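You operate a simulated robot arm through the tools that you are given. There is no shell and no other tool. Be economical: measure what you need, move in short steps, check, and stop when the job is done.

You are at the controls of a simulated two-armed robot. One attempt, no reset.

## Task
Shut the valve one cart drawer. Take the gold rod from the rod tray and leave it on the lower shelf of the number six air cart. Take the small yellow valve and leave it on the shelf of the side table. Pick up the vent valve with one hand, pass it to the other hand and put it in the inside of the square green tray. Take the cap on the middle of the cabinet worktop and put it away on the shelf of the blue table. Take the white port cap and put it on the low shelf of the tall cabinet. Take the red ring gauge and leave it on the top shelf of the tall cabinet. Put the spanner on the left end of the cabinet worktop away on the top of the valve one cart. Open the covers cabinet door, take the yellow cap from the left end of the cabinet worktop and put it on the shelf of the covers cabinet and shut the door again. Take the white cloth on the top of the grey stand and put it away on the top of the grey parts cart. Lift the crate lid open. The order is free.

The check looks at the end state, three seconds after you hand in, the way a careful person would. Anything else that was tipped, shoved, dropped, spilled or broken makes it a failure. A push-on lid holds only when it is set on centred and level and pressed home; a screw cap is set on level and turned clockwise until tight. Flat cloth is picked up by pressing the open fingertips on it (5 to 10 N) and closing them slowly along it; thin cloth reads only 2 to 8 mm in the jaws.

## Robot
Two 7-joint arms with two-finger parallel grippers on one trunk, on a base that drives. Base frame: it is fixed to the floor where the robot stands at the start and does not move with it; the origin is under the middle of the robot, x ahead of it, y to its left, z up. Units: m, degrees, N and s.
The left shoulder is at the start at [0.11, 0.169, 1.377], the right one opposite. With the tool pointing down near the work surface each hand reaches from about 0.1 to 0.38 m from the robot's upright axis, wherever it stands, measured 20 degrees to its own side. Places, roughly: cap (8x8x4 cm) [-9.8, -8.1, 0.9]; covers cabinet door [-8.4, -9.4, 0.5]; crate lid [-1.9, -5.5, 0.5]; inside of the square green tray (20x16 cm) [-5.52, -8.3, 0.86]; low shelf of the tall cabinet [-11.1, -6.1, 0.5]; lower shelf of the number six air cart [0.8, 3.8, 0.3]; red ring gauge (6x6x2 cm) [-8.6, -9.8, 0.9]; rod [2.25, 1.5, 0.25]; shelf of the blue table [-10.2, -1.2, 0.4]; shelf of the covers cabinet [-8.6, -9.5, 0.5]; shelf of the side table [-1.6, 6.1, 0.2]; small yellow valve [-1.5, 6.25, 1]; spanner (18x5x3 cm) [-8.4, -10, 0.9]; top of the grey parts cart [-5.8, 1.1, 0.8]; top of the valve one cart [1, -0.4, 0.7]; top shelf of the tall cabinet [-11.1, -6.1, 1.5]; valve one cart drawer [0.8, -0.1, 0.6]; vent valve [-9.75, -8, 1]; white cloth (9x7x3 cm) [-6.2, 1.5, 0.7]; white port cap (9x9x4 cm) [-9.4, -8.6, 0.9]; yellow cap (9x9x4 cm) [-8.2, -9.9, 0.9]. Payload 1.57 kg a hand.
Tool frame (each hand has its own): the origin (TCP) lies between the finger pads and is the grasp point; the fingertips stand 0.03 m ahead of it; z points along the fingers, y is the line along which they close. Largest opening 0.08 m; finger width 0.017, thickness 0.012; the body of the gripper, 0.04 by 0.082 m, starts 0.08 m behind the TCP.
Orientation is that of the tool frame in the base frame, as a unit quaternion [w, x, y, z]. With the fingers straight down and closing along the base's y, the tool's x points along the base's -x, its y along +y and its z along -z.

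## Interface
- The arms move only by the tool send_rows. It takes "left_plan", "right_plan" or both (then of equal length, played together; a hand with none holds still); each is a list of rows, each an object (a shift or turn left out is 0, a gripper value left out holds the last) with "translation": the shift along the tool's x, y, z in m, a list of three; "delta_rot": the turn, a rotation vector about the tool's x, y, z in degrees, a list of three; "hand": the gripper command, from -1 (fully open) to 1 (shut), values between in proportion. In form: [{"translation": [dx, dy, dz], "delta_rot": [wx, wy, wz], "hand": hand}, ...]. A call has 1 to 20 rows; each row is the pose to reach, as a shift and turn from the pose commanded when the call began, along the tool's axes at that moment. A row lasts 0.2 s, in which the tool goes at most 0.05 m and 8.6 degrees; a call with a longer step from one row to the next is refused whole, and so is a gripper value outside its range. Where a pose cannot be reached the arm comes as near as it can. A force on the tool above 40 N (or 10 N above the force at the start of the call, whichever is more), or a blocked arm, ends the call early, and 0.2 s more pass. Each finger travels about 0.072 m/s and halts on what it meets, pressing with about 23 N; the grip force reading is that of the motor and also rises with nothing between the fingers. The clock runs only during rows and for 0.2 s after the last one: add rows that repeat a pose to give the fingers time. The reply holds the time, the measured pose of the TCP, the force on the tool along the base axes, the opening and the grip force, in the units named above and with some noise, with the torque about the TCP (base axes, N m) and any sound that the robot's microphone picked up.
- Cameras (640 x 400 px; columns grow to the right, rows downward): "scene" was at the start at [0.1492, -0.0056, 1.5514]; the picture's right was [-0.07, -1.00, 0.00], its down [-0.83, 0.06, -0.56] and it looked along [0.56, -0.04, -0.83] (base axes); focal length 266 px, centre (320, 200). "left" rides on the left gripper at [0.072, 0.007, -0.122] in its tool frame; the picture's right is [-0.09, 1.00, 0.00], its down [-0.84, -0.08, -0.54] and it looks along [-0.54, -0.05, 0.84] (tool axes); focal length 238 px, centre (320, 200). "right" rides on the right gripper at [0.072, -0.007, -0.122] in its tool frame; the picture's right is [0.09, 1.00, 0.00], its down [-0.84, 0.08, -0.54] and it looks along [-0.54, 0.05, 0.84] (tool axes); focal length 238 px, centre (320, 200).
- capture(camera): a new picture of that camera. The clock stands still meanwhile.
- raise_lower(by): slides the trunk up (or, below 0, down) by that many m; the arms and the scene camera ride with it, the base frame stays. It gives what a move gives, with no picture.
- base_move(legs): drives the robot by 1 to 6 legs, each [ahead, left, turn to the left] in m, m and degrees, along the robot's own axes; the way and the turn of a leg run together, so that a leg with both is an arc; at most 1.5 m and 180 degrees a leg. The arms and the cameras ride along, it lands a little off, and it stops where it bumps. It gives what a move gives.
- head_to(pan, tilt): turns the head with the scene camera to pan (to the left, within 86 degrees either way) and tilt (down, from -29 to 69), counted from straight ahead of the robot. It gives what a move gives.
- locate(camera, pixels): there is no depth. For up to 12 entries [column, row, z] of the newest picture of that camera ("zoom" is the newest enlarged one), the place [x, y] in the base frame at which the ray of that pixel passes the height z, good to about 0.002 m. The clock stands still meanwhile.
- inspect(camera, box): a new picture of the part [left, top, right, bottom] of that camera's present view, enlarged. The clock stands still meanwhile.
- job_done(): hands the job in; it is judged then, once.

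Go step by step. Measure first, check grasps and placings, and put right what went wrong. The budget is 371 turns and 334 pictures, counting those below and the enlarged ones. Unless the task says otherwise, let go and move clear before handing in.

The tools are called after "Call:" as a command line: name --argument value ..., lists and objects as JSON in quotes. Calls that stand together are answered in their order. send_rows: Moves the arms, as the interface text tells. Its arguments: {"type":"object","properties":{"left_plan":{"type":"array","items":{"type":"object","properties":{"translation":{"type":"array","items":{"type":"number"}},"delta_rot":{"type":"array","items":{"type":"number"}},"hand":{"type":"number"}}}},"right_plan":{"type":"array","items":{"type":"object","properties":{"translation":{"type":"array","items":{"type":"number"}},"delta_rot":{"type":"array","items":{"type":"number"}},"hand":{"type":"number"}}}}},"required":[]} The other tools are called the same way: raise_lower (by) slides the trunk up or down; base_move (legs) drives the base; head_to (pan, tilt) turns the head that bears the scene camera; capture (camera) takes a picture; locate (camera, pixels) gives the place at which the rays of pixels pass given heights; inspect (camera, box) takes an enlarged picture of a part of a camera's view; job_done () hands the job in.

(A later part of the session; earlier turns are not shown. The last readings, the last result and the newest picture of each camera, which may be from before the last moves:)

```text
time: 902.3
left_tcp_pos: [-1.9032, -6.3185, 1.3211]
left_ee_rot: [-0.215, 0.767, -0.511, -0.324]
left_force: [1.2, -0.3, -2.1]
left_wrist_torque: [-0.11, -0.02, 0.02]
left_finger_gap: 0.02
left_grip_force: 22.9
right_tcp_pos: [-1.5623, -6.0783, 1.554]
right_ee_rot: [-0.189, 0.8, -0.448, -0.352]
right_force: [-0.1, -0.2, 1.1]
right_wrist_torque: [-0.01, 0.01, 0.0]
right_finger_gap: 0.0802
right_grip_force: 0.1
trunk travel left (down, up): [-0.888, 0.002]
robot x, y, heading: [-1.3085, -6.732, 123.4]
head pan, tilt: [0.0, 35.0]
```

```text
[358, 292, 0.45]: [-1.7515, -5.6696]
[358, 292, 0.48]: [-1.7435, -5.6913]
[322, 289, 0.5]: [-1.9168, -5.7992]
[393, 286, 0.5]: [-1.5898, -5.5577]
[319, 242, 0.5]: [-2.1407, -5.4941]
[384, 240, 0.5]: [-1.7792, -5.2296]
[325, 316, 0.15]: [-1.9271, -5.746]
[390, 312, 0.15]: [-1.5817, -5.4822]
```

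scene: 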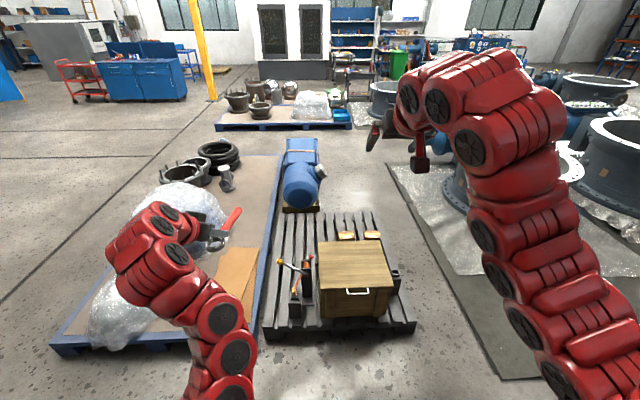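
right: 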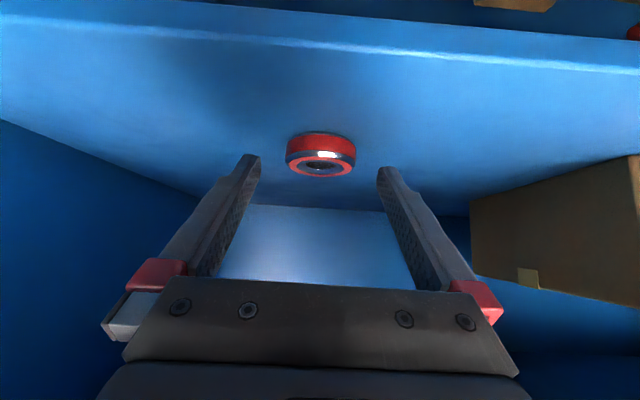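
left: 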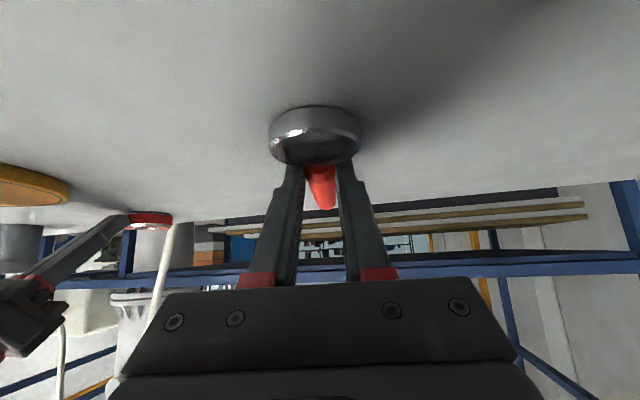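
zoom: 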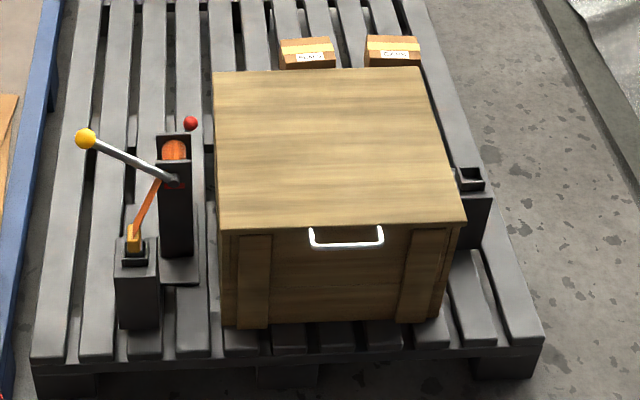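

The lid's handle bar is at ≈(-1.75,-5.68), z≈0.47, hinge at the far edge. Plan: slide the closed right fingers horizontally under the bar, then lift with trunk and base along the arc. Lower the trunk while keeping the spanner hand high.

Call:
raise_lower --by -0.4

Call:
send_rows --left_plan '[{"translation": [-0.025, 0, -0.025]}, {"translation": [-0.05, 0, -0.05]}, {"translation": [-0.075, 0, -0.075]}, {"translation": [-0.1, 0, -0.1]}, {"translation": [-0.125, 0, -0.125]}, {"translation": [-0.15, 0, -0.15]}, {"translation": [-0.175, 0, -0.175]}, {"translation": [-0.2, 0, -0.2]}, {"translation": [-0.22, 0, -0.22]}, {"translation": [-0.22, 0, -0.22]}]' --right_plan '[{"translation": [0.025, 0, 0.025], "delta_rot": [0, -4, 0], "hand": 1}, {"translation": [0.05, 0, 0.05], "delta_rot": [0, -8, 0]}, {"translation": [0.075, 0, 0.075], "delta_rot": [0, -12, 0]}, {"translation": [0.1, 0, 0.1], "delta_rot": [0, -16, 0]}, {"translation": [0.125, 0, 0.125], "delta_rot": [0, -20, 0]}, {"translation": [0.15, 0, 0.15], "delta_rot": [0, -24, 0]}, {"translation": [0.175, 0, 0.175], "delta_rot": [0, -28, 0]}, {"translation": [0.2, 0, 0.2], "delta_rot": [0, -32, 0]}, {"translation": [0.22, 0, 0.22], "delta_rot": [0, -36, 0]}, {"translation": [0.22, 0, 0.22], "delta_rot": [0, -40, 0]}]'

Call:
raise_lower --by -0.35

Call:
base_move --legs '[[0, 0, 2.8]]'

Call:
capture --camera "right"

```text
time: 906.1
left_tcp_pos: [-1.9033, -6.3181, 0.9199]
left_ee_rot: [-0.216, 0.766, -0.512, -0.323]
left_force: [-0.1, -1.0, -2.6]
left_wrist_torque: [-0.09, -0.04, 0.02]
left_finger_gap: 0.0198
left_grip_force: 22.7
right_tcp_pos: [-1.5631, -6.079, 1.1546]
right_ee_rot: [-0.188, 0.8, -0.448, -0.351]
right_force: [0.7, 0.6, 0.2]
right_wrist_torque: [0.0, 0.0, 0.01]
right_finger_gap: 0.0801
right_grip_force: 0.0
trunk travel left (down, up): [-0.488, 0.402]
robot x, y, heading: [-1.3067, -6.7317, 123.8]
head pan, tilt: [0.0, 35.0]
```

```text
time: 908.3
left_tcp_pos: [-1.9044, -6.3227, 1.1944]
left_ee_rot: [-0.217, 0.765, -0.511, -0.326]
left_force: [0.4, -0.1, -0.9]
left_wrist_torque: [-0.07, -0.04, -0.01]
left_finger_gap: 0.0201
left_grip_force: 22.6
left hand out of reach, approached as far as the arm can: row 1, 2, 3, 4, 5, 8, 9, 10
right_tcp_pos: [-1.5698, -6.0707, 0.8431]
right_ee_rot: [-0.331, 0.631, -0.357, -0.604]
right_force: [0.2, 0.1, 0.0]
right_wrist_torque: [0.01, -0.03, 0.03]
right_finger_gap: 0.0
right_grip_force: 21.0
right hand out of reach, approached as far as the arm can: row 1, 2, 3
trunk travel left (down, up): [-0.488, 0.402]
robot x, y, heading: [-1.3092, -6.7332, 123.6]
head pan, tilt: [0.0, 35.0]
```

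```text
time: 911.8
left_tcp_pos: [-1.9046, -6.3212, 0.8469]
left_ee_rot: [-0.218, 0.765, -0.511, -0.325]
left_force: [-0.8, 0.6, -1.5]
left_wrist_torque: [-0.12, -0.08, 0.01]
left_finger_gap: 0.02
left_grip_force: 22.9
right_tcp_pos: [-1.5696, -6.0691, 0.497]
right_ee_rot: [-0.331, 0.63, -0.356, -0.605]
right_force: [-0.8, -0.2, -0.6]
right_wrist_torque: [-0.03, -0.02, 0.0]
right_finger_gap: 0.0
right_grip_force: 21.7
trunk travel left (down, up): [-0.138, 0.752]
robot x, y, heading: [-1.3056, -6.7335, 123.7]
head pan, tilt: [0.0, 35.0]
```

```text
time: 912.6
left_tcp_pos: [-1.9239, -6.3512, 0.8464]
left_ee_rot: [-0.209, 0.778, -0.491, -0.331]
left_force: [-0.4, 0.4, -2.0]
left_wrist_torque: [-0.09, -0.06, -0.01]
left_finger_gap: 0.0197
left_grip_force: 23.1
right_tcp_pos: [-1.6016, -6.0831, 0.4962]
right_ee_rot: [-0.316, 0.639, -0.34, -0.613]
right_force: [0.3, 0.4, -0.8]
right_wrist_torque: [-0.01, -0.01, -0.02]
right_finger_gap: 0.0
right_grip_force: 21.2
trunk travel left (down, up): [-0.138, 0.752]
robot x, y, heading: [-1.3055, -6.7356, 126.2]
head pan, tilt: [0.0, 35.0]
```

```text
53 pictures are left
```

right: 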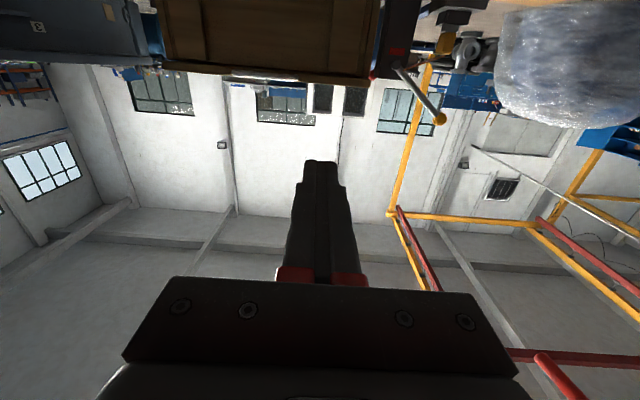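

The bar is at z≈0.45, 0.41 m ahead and 0.12 m to the right of the hand. Lower 7 cm, sidestep right, advance 0.3 m and look.

Call:
raise_lower --by -0.07

Call:
base_move --legs '[[0, -0.12, 0], [0.29, 0, 0]]'

Call:
capture --camera "right"

Call:
inspect --camera "scene" --box '[260, 200, 480, 400]'

```text
time: 913.9
left_tcp_pos: [-1.92, -6.3481, 0.8023]
left_ee_rot: [-0.205, 0.778, -0.493, -0.33]
left_force: [-0.3, 0.3, -2.4]
left_wrist_torque: [-0.11, -0.07, -0.01]
left_finger_gap: 0.0201
left_grip_force: 22.9
right_tcp_pos: [-1.6025, -6.0643, 0.5037]
right_ee_rot: [0.335, -0.608, 0.331, 0.639]
right_force: [0.0, 0.1, -0.4]
right_wrist_torque: [0.03, 0.01, -0.03]
right_finger_gap: 0.0
right_grip_force: 20.9
trunk travel left (down, up): [-0.095, 0.795]
robot x, y, heading: [-1.3077, -6.7354, 126.3]
head pan, tilt: [0.0, 35.0]
stopped: the arm was blocked; the commanded pose is now the measured one
```

```text
time: 916.7
left_tcp_pos: [-1.9983, -6.0416, 0.7992]
left_ee_rot: [-0.204, 0.779, -0.493, -0.329]
left_force: [0.9, 0.4, -1.9]
left_wrist_torque: [-0.12, -0.03, 0.0]
left_finger_gap: 0.0197
left_grip_force: 22.6
right_tcp_pos: [-1.6771, -5.7599, 0.4982]
right_ee_rot: [0.331, -0.612, 0.331, 0.637]
right_force: [-0.1, 0.8, 0.6]
right_wrist_torque: [-0.05, -0.03, 0.0]
right_finger_gap: 0.0
right_grip_force: 21.0
trunk travel left (down, up): [-0.095, 0.795]
robot x, y, heading: [-1.3811, -6.4287, 126.1]
head pan, tilt: [0.0, 35.0]
```

```text
52 pictures are left
```

right: 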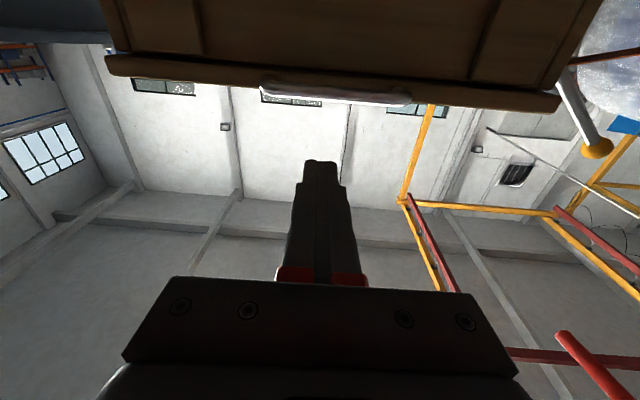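

```text
2.00 times, centred on (370, 300) of scene
```

zoom: 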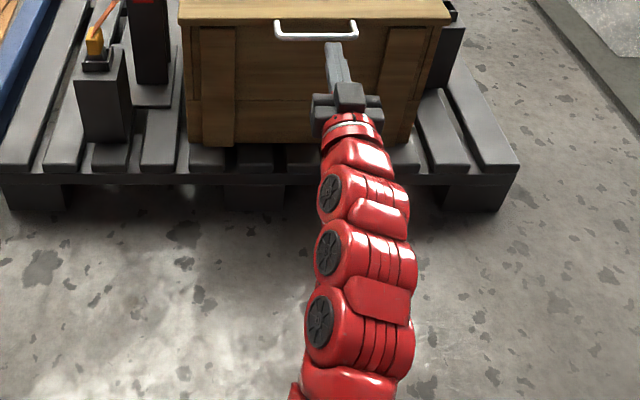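

The trunk's descent was blocked by the low arm; the fingers are still ~7 cm above the bar. Lower the right hand by the arm.

Call:
send_rows --right_plan '[{"translation": [0.02, 0.005, 0]}, {"translation": [0.04, 0.008, 0]}, {"translation": [0.06, 0.008, 0]}, {"translation": [0.075, 0.008, 0]}, {"translation": [0.075, 0.008, 0]}]'

Call:
capture --camera "right"

```text
time: 917.9
left_tcp_pos: [-2.0038, -6.0384, 0.7951]
left_ee_rot: [-0.207, 0.781, -0.493, -0.324]
left_force: [0.1, 0.0, -1.3]
left_wrist_torque: [-0.11, -0.04, -0.02]
left_finger_gap: 0.0202
left_grip_force: 23.2
right_tcp_pos: [-1.6899, -5.7562, 0.4342]
right_ee_rot: [0.339, -0.607, 0.33, 0.638]
right_force: [-0.4, 0.1, 0.3]
right_wrist_torque: [-0.01, 0.02, 0.01]
right_finger_gap: 0.0001
right_grip_force: 21.6
trunk travel left (down, up): [-0.095, 0.795]
robot x, y, heading: [-1.3822, -6.4304, 126.1]
head pan, tilt: [0.0, 35.0]
```

```text
50 pictures are left
```

right: 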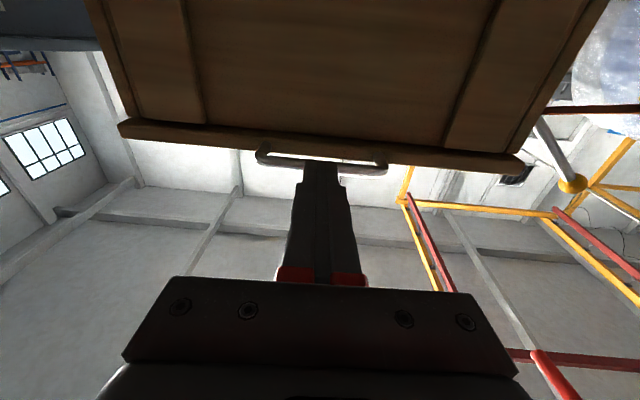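

The fingers are now level just below the bar (bar ≈0.47, fingertop ≈0.445) and centred. Advance 8.5 cm and begin lifting with the trunk.

Call:
base_move --legs '[[0.085, 0, 0]]'

Call:
raise_lower --by 0.12

Call:
capture --camera "scene"

```text
time: 919.0
left_tcp_pos: [-2.0528, -5.9695, 0.7962]
left_ee_rot: [-0.205, 0.781, -0.493, -0.325]
left_force: [-0.1, -0.9, -1.8]
left_wrist_torque: [-0.13, -0.06, 0.0]
left_finger_gap: 0.0199
left_grip_force: 22.9
right_tcp_pos: [-1.7385, -5.6874, 0.4338]
right_ee_rot: [0.338, -0.607, 0.33, 0.639]
right_force: [-0.3, 0.3, -0.5]
right_wrist_torque: [-0.02, -0.01, -0.01]
right_finger_gap: 0.0001
right_grip_force: 21.1
trunk travel left (down, up): [-0.095, 0.795]
robot x, y, heading: [-1.4323, -6.3631, 126.1]
head pan, tilt: [0.0, 35.0]
```

```text
time: 920.5
left_tcp_pos: [-2.0493, -5.9789, 0.9234]
left_ee_rot: [-0.209, 0.778, -0.491, -0.331]
left_force: [0.5, -0.1, -1.2]
left_wrist_torque: [-0.14, -0.04, -0.01]
left_finger_gap: 0.0197
left_grip_force: 23.2
right_tcp_pos: [-1.7381, -5.6899, 0.5612]
right_ee_rot: [0.34, -0.604, 0.327, 0.643]
right_force: [-0.8, -0.4, -4.9]
right_wrist_torque: [-0.06, -0.09, -0.03]
right_finger_gap: 0.0
right_grip_force: 21.2
trunk travel left (down, up): [-0.215, 0.675]
robot x, y, heading: [-1.4325, -6.3616, 126.4]
head pan, tilt: [0.0, 35.0]
```

```text
49 pictures are left
```

scene: 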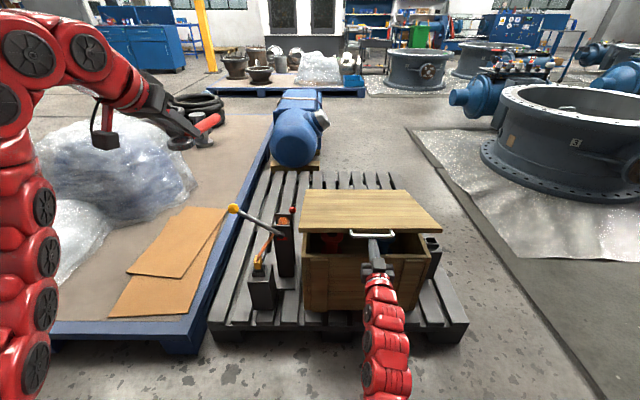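

The lid is rising (force −5 N). Continue along the arc: forward and up alternately.

Call:
base_move --legs '[[0.04, 0, 0]]'

Call:
raise_lower --by 0.13

Call:
base_move --legs '[[0.09, 0, 0]]'

Call:
raise_lower --by 0.1

Call:
capture --camera "scene"

```text
time: 921.4
left_tcp_pos: [-2.0606, -5.9589, 0.9222]
left_ee_rot: [-0.209, 0.778, -0.493, -0.329]
left_force: [0.3, -0.5, -2.5]
left_wrist_torque: [-0.08, -0.08, -0.01]
left_finger_gap: 0.0201
left_grip_force: 22.9
right_tcp_pos: [-1.7507, -5.6734, 0.5686]
right_ee_rot: [0.343, -0.595, 0.325, 0.65]
right_force: [8.1, -13.5, -0.1]
right_wrist_torque: [-0.08, -0.07, 0.19]
right_finger_gap: 0.0
right_grip_force: 21.3
trunk travel left (down, up): [-0.215, 0.675]
robot x, y, heading: [-1.4488, -6.3389, 126.2]
head pan, tilt: [0.0, 35.0]
stopped in leg 1: the force on the tool passed its limit at 173 N (the readings are from after the stop); the commanded pose is now the measured one
```

```text
time: 922.9
left_tcp_pos: [-2.0646, -5.9572, 1.0515]
left_ee_rot: [-0.209, 0.778, -0.492, -0.329]
left_force: [0.4, 0.0, -2.1]
left_wrist_torque: [-0.14, -0.01, -0.02]
left_finger_gap: 0.0198
left_grip_force: 23.4
right_tcp_pos: [-1.7511, -5.6726, 0.6985]
right_ee_rot: [0.343, -0.595, 0.325, 0.649]
right_force: [-0.3, -0.5, -0.2]
right_wrist_torque: [0.0, 0.02, 0.01]
right_finger_gap: 0.0002
right_grip_force: 21.5
trunk travel left (down, up): [-0.345, 0.545]
robot x, y, heading: [-1.4463, -6.3419, 126.5]
head pan, tilt: [0.0, 35.0]
```

```text
time: 924.0
left_tcp_pos: [-2.117, -5.8844, 1.05]
left_ee_rot: [-0.208, 0.778, -0.492, -0.329]
left_force: [-0.4, -0.3, -1.8]
left_wrist_torque: [-0.13, -0.08, 0.04]
left_finger_gap: 0.0201
left_grip_force: 22.8
right_tcp_pos: [-1.8041, -5.5998, 0.6975]
right_ee_rot: [0.344, -0.596, 0.326, 0.648]
right_force: [-1.5, -0.5, 0.3]
right_wrist_torque: [0.02, 0.0, 0.01]
right_finger_gap: 0.0
right_grip_force: 21.2
trunk travel left (down, up): [-0.345, 0.545]
robot x, y, heading: [-1.499, -6.2684, 126.3]
head pan, tilt: [0.0, 35.0]
```

```text
time: 925.4
left_tcp_pos: [-2.1152, -5.8843, 1.1506]
left_ee_rot: [-0.209, 0.778, -0.492, -0.329]
left_force: [-0.1, -0.2, -1.9]
left_wrist_torque: [-0.11, -0.02, 0.0]
left_finger_gap: 0.0201
left_grip_force: 22.5
right_tcp_pos: [-1.8042, -5.5994, 0.7979]
right_ee_rot: [0.344, -0.595, 0.326, 0.649]
right_force: [-1.0, 0.4, -0.2]
right_wrist_torque: [0.0, 0.01, 0.01]
right_finger_gap: 0.0002
right_grip_force: 21.9
trunk travel left (down, up): [-0.445, 0.445]
robot x, y, heading: [-1.5009, -6.2696, 126.1]
head pan, tilt: [0.0, 35.0]
```

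```text
48 pictures are left
```

scene: 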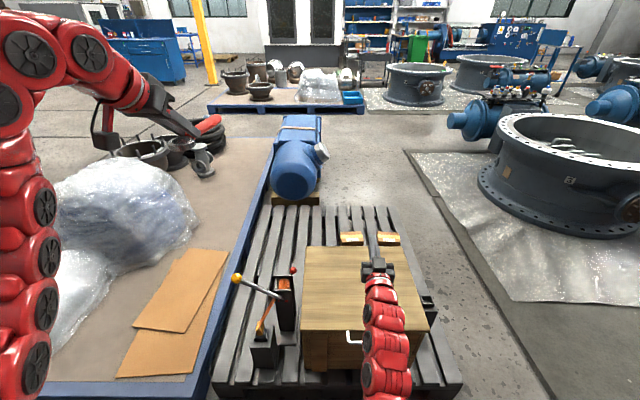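

The fingers slipped and the lid fell shut. Better: grip the bar from above with the hand pointing down (jaws closing fore-aft), so it can follow the whole arc. Reorient the right hand.

Call:
base_move --legs '[[-0.13, 0, 0]]'

Call:
send_rows --right_plan '[{"translation": [0, 0, -0.013], "delta_rot": [4.6, 4.6, 4.6], "hand": -1}, {"translation": [0, 0, -0.026], "delta_rot": [9.2, 9.2, 9.2]}, {"translation": [0, 0, -0.039], "delta_rot": [13.9, 13.9, 13.9]}, {"translation": [0, 0, -0.052], "delta_rot": [18.5, 18.5, 18.5]}, {"translation": [0, 0, -0.065], "delta_rot": [23.1, 23.1, 23.1]}, {"translation": [0, 0, -0.078], "delta_rot": [27.7, 27.7, 27.7]}, {"translation": [0, 0, -0.09], "delta_rot": [32.3, 32.3, 32.3]}, {"translation": [0, 0, -0.1], "delta_rot": [37, 37, 37]}, {"translation": [0, 0, -0.11], "delta_rot": [41.6, 41.6, 41.6]}, {"translation": [0, 0, -0.12], "delta_rot": [46.2, 46.2, 46.2]}, {"translation": [0, 0, -0.13], "delta_rot": [50.8, 50.8, 50.8]}, {"translation": [0, 0, -0.14], "delta_rot": [55.4, 55.4, 55.4]}, {"translation": [0, 0, -0.15], "delta_rot": [60, 60, 60]}, {"translation": [0, 0, -0.15], "delta_rot": [64.7, 64.7, 64.7]}, {"translation": [0, 0, -0.15], "delta_rot": [69.3, 69.3, 69.3]}, {"translation": [0, 0, -0.15], "delta_rot": [69.3, 69.3, 69.3]}]'

Call:
raise_lower --by -0.12

Call:
capture --camera "right"

```text
time: 926.7
left_tcp_pos: [-2.0395, -5.9895, 1.1517]
left_ee_rot: [-0.21, 0.778, -0.492, -0.33]
left_force: [0.2, -0.4, -1.2]
left_wrist_torque: [-0.09, -0.03, -0.02]
left_finger_gap: 0.02
left_grip_force: 22.9
right_tcp_pos: [-1.7277, -5.7046, 0.7968]
right_ee_rot: [0.344, -0.595, 0.325, 0.65]
right_force: [-0.6, -0.3, 0.0]
right_wrist_torque: [-0.01, -0.01, 0.01]
right_finger_gap: 0.0
right_grip_force: 21.5
trunk travel left (down, up): [-0.445, 0.445]
robot x, y, heading: [-1.4233, -6.3764, 126.4]
head pan, tilt: [0.0, 35.0]
```

```text
time: 930.1
left_tcp_pos: [-2.0399, -5.988, 1.1506]
left_ee_rot: [-0.209, 0.778, -0.493, -0.328]
left_force: [0.1, 0.5, -1.7]
left_wrist_torque: [-0.13, -0.04, -0.02]
left_finger_gap: 0.02
left_grip_force: 22.9
right_tcp_pos: [-1.5833, -5.8926, 0.7013]
right_ee_rot: [-0.008, -0.286, 0.956, 0.067]
right_force: [0.2, -0.3, 0.2]
right_wrist_torque: [-0.03, 0.02, -0.01]
right_finger_gap: 0.0801
right_grip_force: 0.0
right hand out of reach, approached as far as the arm can: row 13, 14, 15, 16
trunk travel left (down, up): [-0.445, 0.445]
robot x, y, heading: [-1.4251, -6.3747, 126.6]
head pan, tilt: [0.0, 35.0]
```

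```text
time: 931.6
left_tcp_pos: [-2.0392, -5.9886, 1.0317]
left_ee_rot: [-0.21, 0.778, -0.493, -0.329]
left_force: [0.5, 0.5, -2.1]
left_wrist_torque: [-0.12, -0.06, 0.01]
left_finger_gap: 0.0199
left_grip_force: 23.0
right_tcp_pos: [-1.583, -5.8923, 0.5815]
right_ee_rot: [-0.007, -0.287, 0.956, 0.068]
right_force: [0.0, -1.0, 0.1]
right_wrist_torque: [0.0, 0.02, -0.01]
right_finger_gap: 0.0798
right_grip_force: 0.0
trunk travel left (down, up): [-0.325, 0.565]
robot x, y, heading: [-1.4289, -6.3707, 126.0]
head pan, tilt: [0.0, 35.0]
```

```text
47 pictures are left
```

right: 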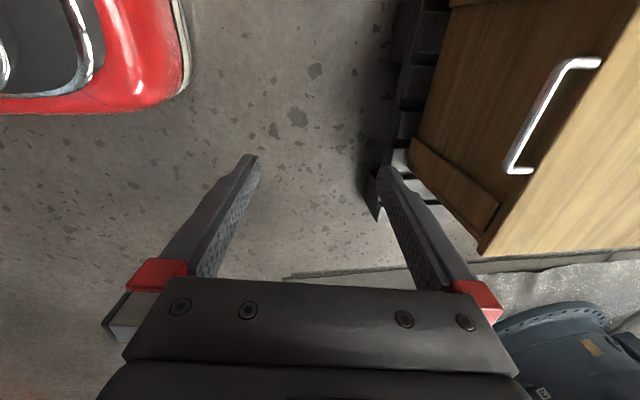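

Call:
locate --camera "right" --pixels '[[558, 72, 0.47], [512, 163, 0.47], [535, 117, 0.47], [535, 117, 0.45], [598, 62, 0.48], [530, 170, 0.48], [480, 250, 0.49]]'

```text
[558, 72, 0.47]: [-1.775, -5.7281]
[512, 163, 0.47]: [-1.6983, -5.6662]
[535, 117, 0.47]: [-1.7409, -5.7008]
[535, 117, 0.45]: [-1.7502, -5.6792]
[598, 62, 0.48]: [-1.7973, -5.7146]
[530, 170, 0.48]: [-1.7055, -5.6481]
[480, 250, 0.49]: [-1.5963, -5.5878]
```

The bar runs (-1.775,-5.728)–(-1.698,-5.666). Straighten the hand's tilt and bring it over the bar for a closer look.

Call:
base_move --legs '[[0.18, 0, 0]]'

Call:
send_rows --right_plan '[{"translation": [0.003, 0.02, 0], "delta_rot": [3, 0, 0]}, {"translation": [0.006, 0.04, 0], "delta_rot": [6, 0, -1]}, {"translation": [0.009, 0.06, 0], "delta_rot": [7.6, 0, -2]}, {"translation": [0.01, 0.07, 0], "delta_rot": [7.6, 0, -3]}, {"translation": [0.01, 0.07, 0], "delta_rot": [7.6, 0, -3]}]'

Call:
capture --camera "right"

```text
time: 933.1
left_tcp_pos: [-2.1471, -5.8413, 1.0301]
left_ee_rot: [-0.209, 0.779, -0.493, -0.328]
left_force: [-0.1, 0.7, -2.4]
left_wrist_torque: [-0.06, -0.09, 0.01]
left_finger_gap: 0.0198
left_grip_force: 23.0
right_tcp_pos: [-1.69, -5.7452, 0.5804]
right_ee_rot: [-0.007, -0.286, 0.956, 0.067]
right_force: [1.4, 1.1, -0.3]
right_wrist_torque: [0.01, -0.02, 0.02]
right_finger_gap: 0.0798
right_grip_force: 0.1
trunk travel left (down, up): [-0.325, 0.565]
robot x, y, heading: [-1.5329, -6.2281, 126.2]
head pan, tilt: [0.0, 35.0]
```

```text
time: 934.3
left_tcp_pos: [-2.146, -5.8439, 1.0317]
left_ee_rot: [-0.209, 0.778, -0.492, -0.329]
left_force: [0.5, 0.4, -2.0]
left_wrist_torque: [-0.11, -0.03, 0.0]
left_finger_gap: 0.0196
left_grip_force: 22.7
right_tcp_pos: [-1.689, -5.746, 0.5818]
right_ee_rot: [-0.007, -0.287, 0.956, 0.068]
right_force: [-0.1, 0.6, -0.1]
right_wrist_torque: [-0.01, -0.01, 0.0]
right_finger_gap: 0.08
right_grip_force: 0.1
right hand out of reach, approached as far as the arm can: row 1, 2, 3, 4, 5
trunk travel left (down, up): [-0.325, 0.565]
robot x, y, heading: [-1.5325, -6.225, 126.6]
head pan, tilt: [0.0, 35.0]
```

```text
46 pictures are left
```

right: 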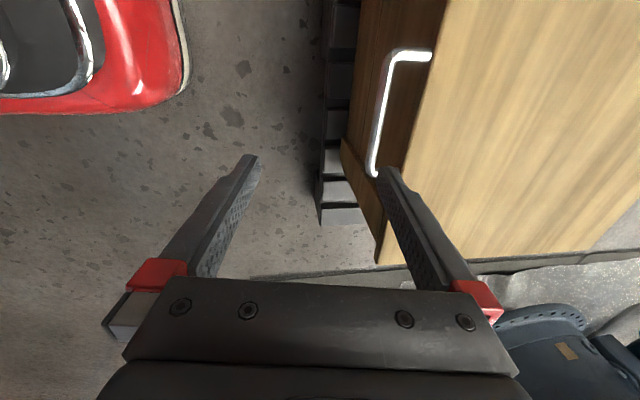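

The hand already hovers well; I'll position it over the bar with the base (7 cm ahead, 1 cm left), lower 4 cm and check alignment.

Call:
base_move --legs '[[0.07, 0.012, 0]]'

Call:
raise_lower --by -0.04

Call:
inspect --camera "right" --box '[220, 60, 440, 260]'

```text
time: 935.3
left_tcp_pos: [-2.1987, -5.7936, 1.0289]
left_ee_rot: [-0.208, 0.779, -0.492, -0.329]
left_force: [-0.1, 1.0, -2.6]
left_wrist_torque: [-0.1, -0.06, -0.01]
left_finger_gap: 0.02
left_grip_force: 23.3
right_tcp_pos: [-1.7417, -5.6964, 0.5808]
right_ee_rot: [-0.007, -0.286, 0.956, 0.067]
right_force: [-0.6, -0.3, 0.2]
right_wrist_torque: [-0.02, 0.01, 0.03]
right_finger_gap: 0.0798
right_grip_force: 0.0
trunk travel left (down, up): [-0.325, 0.565]
robot x, y, heading: [-1.5824, -6.1797, 126.4]
head pan, tilt: [0.0, 35.0]
```

```text
time: 936.1
left_tcp_pos: [-2.1972, -5.7944, 0.9911]
left_ee_rot: [-0.209, 0.778, -0.492, -0.33]
left_force: [0.9, -0.5, -1.9]
left_wrist_torque: [-0.13, -0.05, 0.0]
left_finger_gap: 0.0201
left_grip_force: 22.7
right_tcp_pos: [-1.7414, -5.6967, 0.5413]
right_ee_rot: [-0.007, -0.286, 0.956, 0.069]
right_force: [0.1, 0.2, 0.4]
right_wrist_torque: [0.02, 0.02, -0.01]
right_finger_gap: 0.0801
right_grip_force: 0.0
trunk travel left (down, up): [-0.285, 0.605]
robot x, y, heading: [-1.5805, -6.1786, 126.4]
head pan, tilt: [0.0, 35.0]
```

```text
2.00 times, centred on (330, 160) of right
```

zoom: 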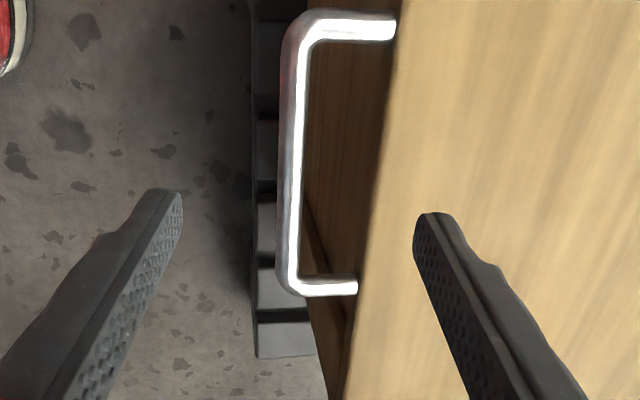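

The gap between bar and lid is ≈25–30 mm; narrow the jaws to 26 mm so one finger fits behind the bar, then descend.

Call:
send_rows --right_plan '[{"hand": 0}, {"hand": 0.35}, {"hand": 0.35}, {"hand": 0.35}]'

Call:
raise_lower --by -0.05

Call:
inspect --camera "right" --box '[220, 60, 440, 260]'

```text
time: 937.1
left_tcp_pos: [-2.1973, -5.7939, 0.9903]
left_ee_rot: [-0.208, 0.779, -0.492, -0.329]
left_force: [0.2, 0.7, -2.9]
left_wrist_torque: [-0.11, -0.04, 0.0]
left_finger_gap: 0.0198
left_grip_force: 23.4
right_tcp_pos: [-1.7408, -5.697, 0.5409]
right_ee_rot: [-0.008, -0.287, 0.956, 0.068]
right_force: [0.1, 0.1, -0.6]
right_wrist_torque: [0.01, 0.02, -0.01]
right_finger_gap: 0.026
right_grip_force: 0.1
trunk travel left (down, up): [-0.285, 0.605]
robot x, y, heading: [-1.5823, -6.1799, 126.1]
head pan, tilt: [0.0, 35.0]
```

```text
time: 938.0
left_tcp_pos: [-2.1969, -5.7949, 0.9427]
left_ee_rot: [-0.209, 0.778, -0.492, -0.329]
left_force: [-0.5, 0.4, -2.4]
left_wrist_torque: [-0.12, -0.03, 0.01]
left_finger_gap: 0.0197
left_grip_force: 23.1
right_tcp_pos: [-1.7402, -5.6971, 0.4918]
right_ee_rot: [-0.008, -0.287, 0.955, 0.067]
right_force: [0.1, 0.8, 0.0]
right_wrist_torque: [0.01, -0.01, -0.02]
right_finger_gap: 0.0257
right_grip_force: 0.0
trunk travel left (down, up): [-0.235, 0.655]
robot x, y, heading: [-1.5813, -6.1788, 126.2]
head pan, tilt: [0.0, 35.0]
```

```text
2.00 times, centred on (330, 160) of right
```

zoom: 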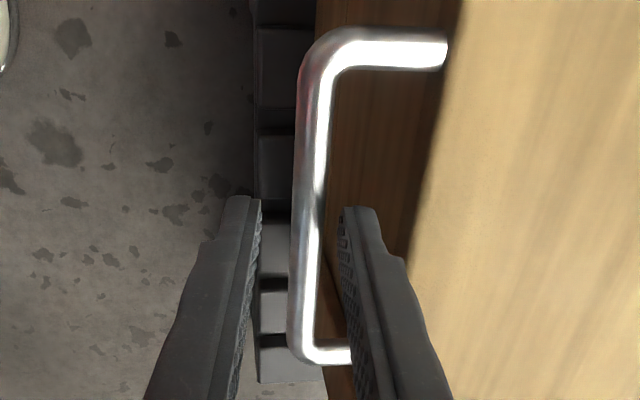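

Perfect: the bar lies between the fingers. Lower 14 mm and close.

Call:
raise_lower --by -0.016

Call:
send_rows --right_plan '[{"hand": 0.6}, {"hand": 1}, {"hand": 1}]'

```text
time: 938.7
left_tcp_pos: [-2.1964, -5.794, 0.926]
left_ee_rot: [-0.209, 0.778, -0.492, -0.329]
left_force: [-0.5, 0.6, -2.1]
left_wrist_torque: [-0.1, -0.09, 0.0]
left_finger_gap: 0.0196
left_grip_force: 22.9
right_tcp_pos: [-1.7398, -5.6983, 0.4749]
right_ee_rot: [-0.007, -0.287, 0.956, 0.067]
right_force: [0.3, 0.0, -0.2]
right_wrist_torque: [-0.03, -0.01, -0.03]
right_finger_gap: 0.026
right_grip_force: 0.1
trunk travel left (down, up): [-0.219, 0.671]
robot x, y, heading: [-1.5829, -6.1794, 126.6]
head pan, tilt: [0.0, 35.0]
```

```text
time: 939.5
left_tcp_pos: [-2.1972, -5.7931, 0.9254]
left_ee_rot: [-0.208, 0.779, -0.493, -0.328]
left_force: [0.7, -0.1, -2.2]
left_wrist_torque: [-0.09, -0.07, 0.01]
left_finger_gap: 0.0199
left_grip_force: 23.1
right_tcp_pos: [-1.742, -5.6942, 0.4764]
right_ee_rot: [-0.009, -0.289, 0.954, 0.074]
right_force: [-1.8, 4.9, -4.0]
right_wrist_torque: [0.09, 0.22, 0.58]
right_finger_gap: 0.0123
right_grip_force: 29.3
trunk travel left (down, up): [-0.219, 0.671]
robot x, y, heading: [-1.5842, -6.1767, 126.3]
head pan, tilt: [0.0, 35.0]
stopped in row 3 (right hand): the force on the tool passed its limit at 42 N (the readings are from after the stop); the commanded pose is now the measured one
```

The bar is gripped (12 mm). Swing the lid up along its arc (radius ≈0.41 m) with the arm, to about 52°.

Call:
send_rows --right_plan '[{"translation": [0, 0.0048, -0.0282]}, {"translation": [0, 0.0116, -0.0561]}, {"translation": [0, 0.0203, -0.0833]}, {"translation": [0, 0.0309, -0.1099]}, {"translation": [0, 0.0432, -0.1357]}, {"translation": [0, 0.0574, -0.1606]}, {"translation": [0, 0.0733, -0.1844]}, {"translation": [0, 0.0908, -0.2071]}, {"translation": [0, 0.1098, -0.2285]}, {"translation": [0, 0.1303, -0.2485]}, {"translation": [0, 0.1521, -0.267]}, {"translation": [0, 0.1752, -0.284]}, {"translation": [0, 0.1993, -0.2994]}]'

Call:
capture --camera "scene"

```text
time: 939.9
left_tcp_pos: [-2.1981, -5.7929, 0.9243]
left_ee_rot: [-0.208, 0.779, -0.493, -0.328]
left_force: [0.3, -0.4, -2.0]
left_wrist_torque: [-0.12, -0.04, 0.02]
left_finger_gap: 0.02
left_grip_force: 23.1
right_tcp_pos: [-1.7425, -5.6931, 0.4932]
right_ee_rot: [-0.008, -0.291, 0.953, 0.088]
right_force: [-3.9, 7.1, -4.5]
right_wrist_torque: [0.45, -0.3, 0.48]
right_finger_gap: 0.0118
right_grip_force: 29.5
right hand out of reach, approached as far as the arm can: row 1
trunk travel left (down, up): [-0.219, 0.671]
robot x, y, heading: [-1.5798, -6.177, 126.6]
head pan, tilt: [0.0, 35.0]
stopped in row 1 (right hand): the force on the tool passed its limit at 59 N (the readings are from after the stop); the commanded pose is now the measured one
```

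```text
43 pictures are left
```

scene: 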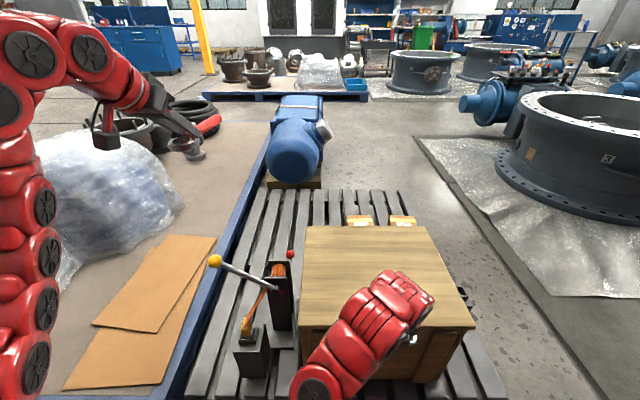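

The arm is in an awkward zone; use trunk and base in small alternating steps to follow the arc.

Call:
raise_lower --by 0.06

Call:
base_move --legs '[[0.012, 0, 0]]'

Call:
raise_lower --by 0.06

Call:
base_move --legs '[[0.022, 0, 0]]'

Call:
capture --camera "scene"

```text
time: 940.6
left_tcp_pos: [-2.1984, -5.7928, 0.9676]
left_ee_rot: [-0.209, 0.779, -0.492, -0.329]
left_force: [-0.8, 0.6, -1.7]
left_wrist_torque: [-0.12, -0.06, -0.01]
left_finger_gap: 0.0198
left_grip_force: 22.8
right_tcp_pos: [-1.7459, -5.6908, 0.5366]
right_ee_rot: [-0.009, -0.294, 0.951, 0.092]
right_force: [-4.8, 11.7, -6.3]
right_wrist_torque: [0.04, 0.35, 0.58]
right_finger_gap: 0.012
right_grip_force: 28.9
trunk travel left (down, up): [-0.262, 0.628]
robot x, y, heading: [-1.5819, -6.1736, 126.4]
head pan, tilt: [0.0, 35.0]
stopped: the force on the tool passed its limit at 44 N (the readings are from after the stop); the commanded pose is now the measured one
```

```text
time: 941.4
left_tcp_pos: [-2.2029, -5.7854, 0.9665]
left_ee_rot: [-0.209, 0.779, -0.492, -0.329]
left_force: [-0.6, 0.1, -2.2]
left_wrist_torque: [-0.08, 0.0, 0.05]
left_finger_gap: 0.0197
left_grip_force: 23.1
right_tcp_pos: [-1.7456, -5.6912, 0.5333]
right_ee_rot: [-0.005, -0.29, 0.954, 0.08]
right_force: [1.1, -4.4, -4.6]
right_wrist_torque: [0.04, -0.34, 0.47]
right_finger_gap: 0.012
right_grip_force: 28.8
trunk travel left (down, up): [-0.262, 0.628]
robot x, y, heading: [-1.5872, -6.1712, 126.2]
head pan, tilt: [0.0, 35.0]
stopped in leg 1: the force on the tool passed its limit at 54 N (the readings are from after the stop); the commanded pose is now the measured one
```

```text
time: 942.0
left_tcp_pos: [-2.2035, -5.7864, 1.006]
left_ee_rot: [-0.209, 0.779, -0.492, -0.329]
left_force: [0.0, -0.6, -2.4]
left_wrist_torque: [-0.09, -0.03, 0.01]
left_finger_gap: 0.0199
left_grip_force: 23.0
right_tcp_pos: [-1.7487, -5.6853, 0.5737]
right_ee_rot: [-0.007, -0.294, 0.952, 0.088]
right_force: [-7.1, 13.7, -7.3]
right_wrist_torque: [0.14, 0.31, 0.58]
right_finger_gap: 0.012
right_grip_force: 28.7
trunk travel left (down, up): [-0.299, 0.591]
robot x, y, heading: [-1.5854, -6.1724, 126.4]
head pan, tilt: [0.0, 35.0]
stopped: the force on the tool passed its limit at 47 N (the readings are from after the stop); the commanded pose is now the measured one
```

```text
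time: 942.9
left_tcp_pos: [-2.2078, -5.7787, 1.0056]
left_ee_rot: [-0.209, 0.778, -0.493, -0.328]
left_force: [0.8, 0.4, -1.5]
left_wrist_torque: [-0.11, -0.06, -0.02]
left_finger_gap: 0.02
left_grip_force: 23.0
right_tcp_pos: [-1.7483, -5.6858, 0.5701]
right_ee_rot: [-0.003, -0.29, 0.954, 0.074]
right_force: [3.3, -6.4, -5.3]
right_wrist_torque: [0.01, -0.45, 0.48]
right_finger_gap: 0.012
right_grip_force: 29.7
trunk travel left (down, up): [-0.299, 0.591]
robot x, y, heading: [-1.591, -6.1608, 126.4]
head pan, tilt: [0.0, 35.0]
stopped in leg 1: the force on the tool passed its limit at 62 N (the readings are from after the stop); the commanded pose is now the measured one
```

```text
42 pictures are left
```

scene: 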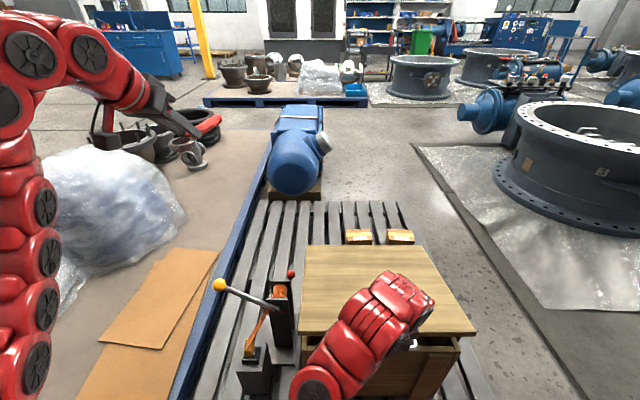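

It is rising (≈13°). Continue with finer alternating steps.

Call:
raise_lower --by 0.04

Call:
base_move --legs '[[0.008, 0, 0]]'

Call:
raise_lower --by 0.04

Call:
base_move --legs '[[0.013, 0, 0]]'

Call:
raise_lower --by 0.04

Call:
base_move --legs '[[0.018, 0, 0]]'

Call:
raise_lower --by 0.04

Call:
base_move --legs '[[0.022, 0, 0]]'

Call:
capture --camera "scene"

```text
time: 943.5
left_tcp_pos: [-2.209, -5.7771, 1.0336]
left_ee_rot: [-0.208, 0.778, -0.493, -0.328]
left_force: [0.0, -0.9, -2.4]
left_wrist_torque: [-0.09, -0.06, 0.0]
left_finger_gap: 0.0197
left_grip_force: 23.5
right_tcp_pos: [-1.7531, -5.6796, 0.6013]
right_ee_rot: [-0.004, -0.293, 0.953, 0.082]
right_force: [-8.3, 15.8, -9.5]
right_wrist_torque: [0.15, 0.26, 0.52]
right_finger_gap: 0.0122
right_grip_force: 29.3
trunk travel left (down, up): [-0.328, 0.562]
robot x, y, heading: [-1.5962, -6.1606, 126.3]
head pan, tilt: [0.0, 35.0]
stopped: the force on the tool passed its limit at 48 N (the readings are from after the stop); the commanded pose is now the measured one
```

```text
time: 944.4
left_tcp_pos: [-2.213, -5.7723, 1.0336]
left_ee_rot: [-0.21, 0.778, -0.494, -0.327]
left_force: [0.0, 0.0, -1.8]
left_wrist_torque: [-0.1, -0.03, 0.03]
left_finger_gap: 0.0199
left_grip_force: 23.0
right_tcp_pos: [-1.7539, -5.6797, 0.5982]
right_ee_rot: [-0.001, -0.29, 0.954, 0.072]
right_force: [3.8, -5.4, -3.8]
right_wrist_torque: [-0.13, -0.24, 0.5]
right_finger_gap: 0.0124
right_grip_force: 29.7
trunk travel left (down, up): [-0.328, 0.562]
robot x, y, heading: [-1.5981, -6.1567, 126.1]
head pan, tilt: [0.0, 35.0]
stopped in leg 1: the force on the tool passed its limit at 42 N (the readings are from after the stop); the commanded pose is now the measured one
```

```text
time: 944.9
left_tcp_pos: [-2.2133, -5.7701, 1.0566]
left_ee_rot: [-0.208, 0.779, -0.493, -0.328]
left_force: [0.2, 0.0, -2.0]
left_wrist_torque: [-0.11, -0.07, 0.01]
left_finger_gap: 0.0195
left_grip_force: 22.6
right_tcp_pos: [-1.7573, -5.6739, 0.6232]
right_ee_rot: [-0.005, -0.294, 0.952, 0.08]
right_force: [-10.0, 17.9, -11.4]
right_wrist_torque: [0.07, 0.39, 0.58]
right_finger_gap: 0.0119
right_grip_force: 29.0
trunk travel left (down, up): [-0.351, 0.539]
robot x, y, heading: [-1.6009, -6.1541, 126.6]
head pan, tilt: [0.0, 35.0]
stopped: the force on the tool passed its limit at 45 N (the readings are from after the stop); the commanded pose is now the measured one
```

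```text
time: 945.8
left_tcp_pos: [-2.2177, -5.7649, 1.0556]
left_ee_rot: [-0.209, 0.778, -0.494, -0.327]
left_force: [0.0, 1.4, -2.0]
left_wrist_torque: [-0.12, -0.02, 0.01]
left_finger_gap: 0.0195
left_grip_force: 22.7
right_tcp_pos: [-1.7572, -5.6745, 0.6191]
right_ee_rot: [-0.001, -0.29, 0.955, 0.067]
right_force: [5.1, -8.6, -2.1]
right_wrist_torque: [-0.02, -0.45, 0.47]
right_finger_gap: 0.0123
right_grip_force: 29.1
trunk travel left (down, up): [-0.351, 0.539]
robot x, y, heading: [-1.6057, -6.1525, 126.4]
head pan, tilt: [0.0, 35.0]
stopped in leg 1: the force on the tool passed its limit at 53 N (the readings are from after the stop); the commanded pose is now the measured one
```

```text
time: 946.3
left_tcp_pos: [-2.2183, -5.7621, 1.0779]
left_ee_rot: [-0.208, 0.779, -0.494, -0.327]
left_force: [-0.1, -0.8, -1.7]
left_wrist_torque: [-0.11, -0.05, 0.01]
left_finger_gap: 0.0198
left_grip_force: 23.5
right_tcp_pos: [-1.7621, -5.6685, 0.642]
right_ee_rot: [-0.002, -0.293, 0.953, 0.075]
right_force: [-8.6, 18.1, -11.9]
right_wrist_torque: [0.15, 0.38, 0.56]
right_finger_gap: 0.0122
right_grip_force: 29.4
trunk travel left (down, up): [-0.373, 0.517]
robot x, y, heading: [-1.608, -6.1472, 126.5]
head pan, tilt: [0.0, 35.0]
stopped: the force on the tool passed its limit at 43 N (the readings are from after the stop); the commanded pose is now the measured one
```

```text
time: 947.1
left_tcp_pos: [-2.2246, -5.756, 1.0789]
left_ee_rot: [-0.209, 0.778, -0.494, -0.326]
left_force: [0.0, 0.2, -2.5]
left_wrist_torque: [-0.12, -0.05, 0.0]
left_finger_gap: 0.0199
left_grip_force: 22.8
right_tcp_pos: [-1.7615, -5.6684, 0.6389]
right_ee_rot: [0.001, -0.288, 0.956, 0.061]
right_force: [7.3, -11.2, -0.8]
right_wrist_torque: [-0.15, -0.37, 0.48]
right_finger_gap: 0.0122
right_grip_force: 29.2
trunk travel left (down, up): [-0.373, 0.517]
robot x, y, heading: [-1.611, -6.1377, 126.4]
head pan, tilt: [0.0, 35.0]
stopped in leg 1: the force on the tool passed its limit at 60 N (the readings are from after the stop); the commanded pose is now the measured one
```

```text
time: 947.7
left_tcp_pos: [-2.2265, -5.7529, 1.0983]
left_ee_rot: [-0.208, 0.779, -0.494, -0.326]
left_force: [-0.1, -0.6, -2.4]
left_wrist_torque: [-0.08, -0.04, 0.01]
left_finger_gap: 0.0199
left_grip_force: 22.3
right_tcp_pos: [-1.7649, -5.6617, 0.6609]
right_ee_rot: [-0.001, -0.293, 0.954, 0.068]
right_force: [-9.0, 19.6, -14.4]
right_wrist_torque: [0.23, 0.34, 0.52]
right_finger_gap: 0.0119
right_grip_force: 29.9
trunk travel left (down, up): [-0.394, 0.496]
robot x, y, heading: [-1.6107, -6.1385, 126.5]
head pan, tilt: [0.0, 35.0]
stopped: the force on the tool passed its limit at 46 N (the readings are from after the stop); the commanded pose is now the measured one
```

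```text
time: 948.5
left_tcp_pos: [-2.2313, -5.7452, 1.0993]
left_ee_rot: [-0.209, 0.778, -0.495, -0.327]
left_force: [0.4, 0.0, -2.3]
left_wrist_torque: [-0.11, -0.07, 0.01]
left_finger_gap: 0.0199
left_grip_force: 22.6
right_tcp_pos: [-1.7649, -5.6623, 0.6593]
right_ee_rot: [0.002, -0.288, 0.956, 0.054]
right_force: [7.3, -12.0, 0.4]
right_wrist_torque: [-0.15, -0.4, 0.46]
right_finger_gap: 0.0122
right_grip_force: 29.3
trunk travel left (down, up): [-0.394, 0.496]
robot x, y, heading: [-1.6176, -6.1266, 126.3]
head pan, tilt: [0.0, 35.0]
stopped in leg 1: the force on the tool passed its limit at 60 N (the readings are from after the stop); the commanded pose is now the measured one
```

```text
41 pictures are left
```

scene: 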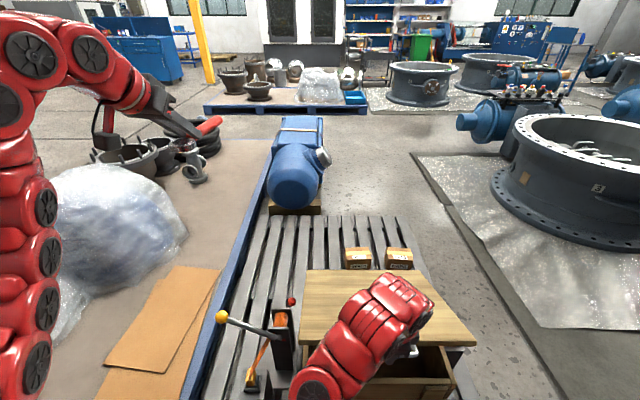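

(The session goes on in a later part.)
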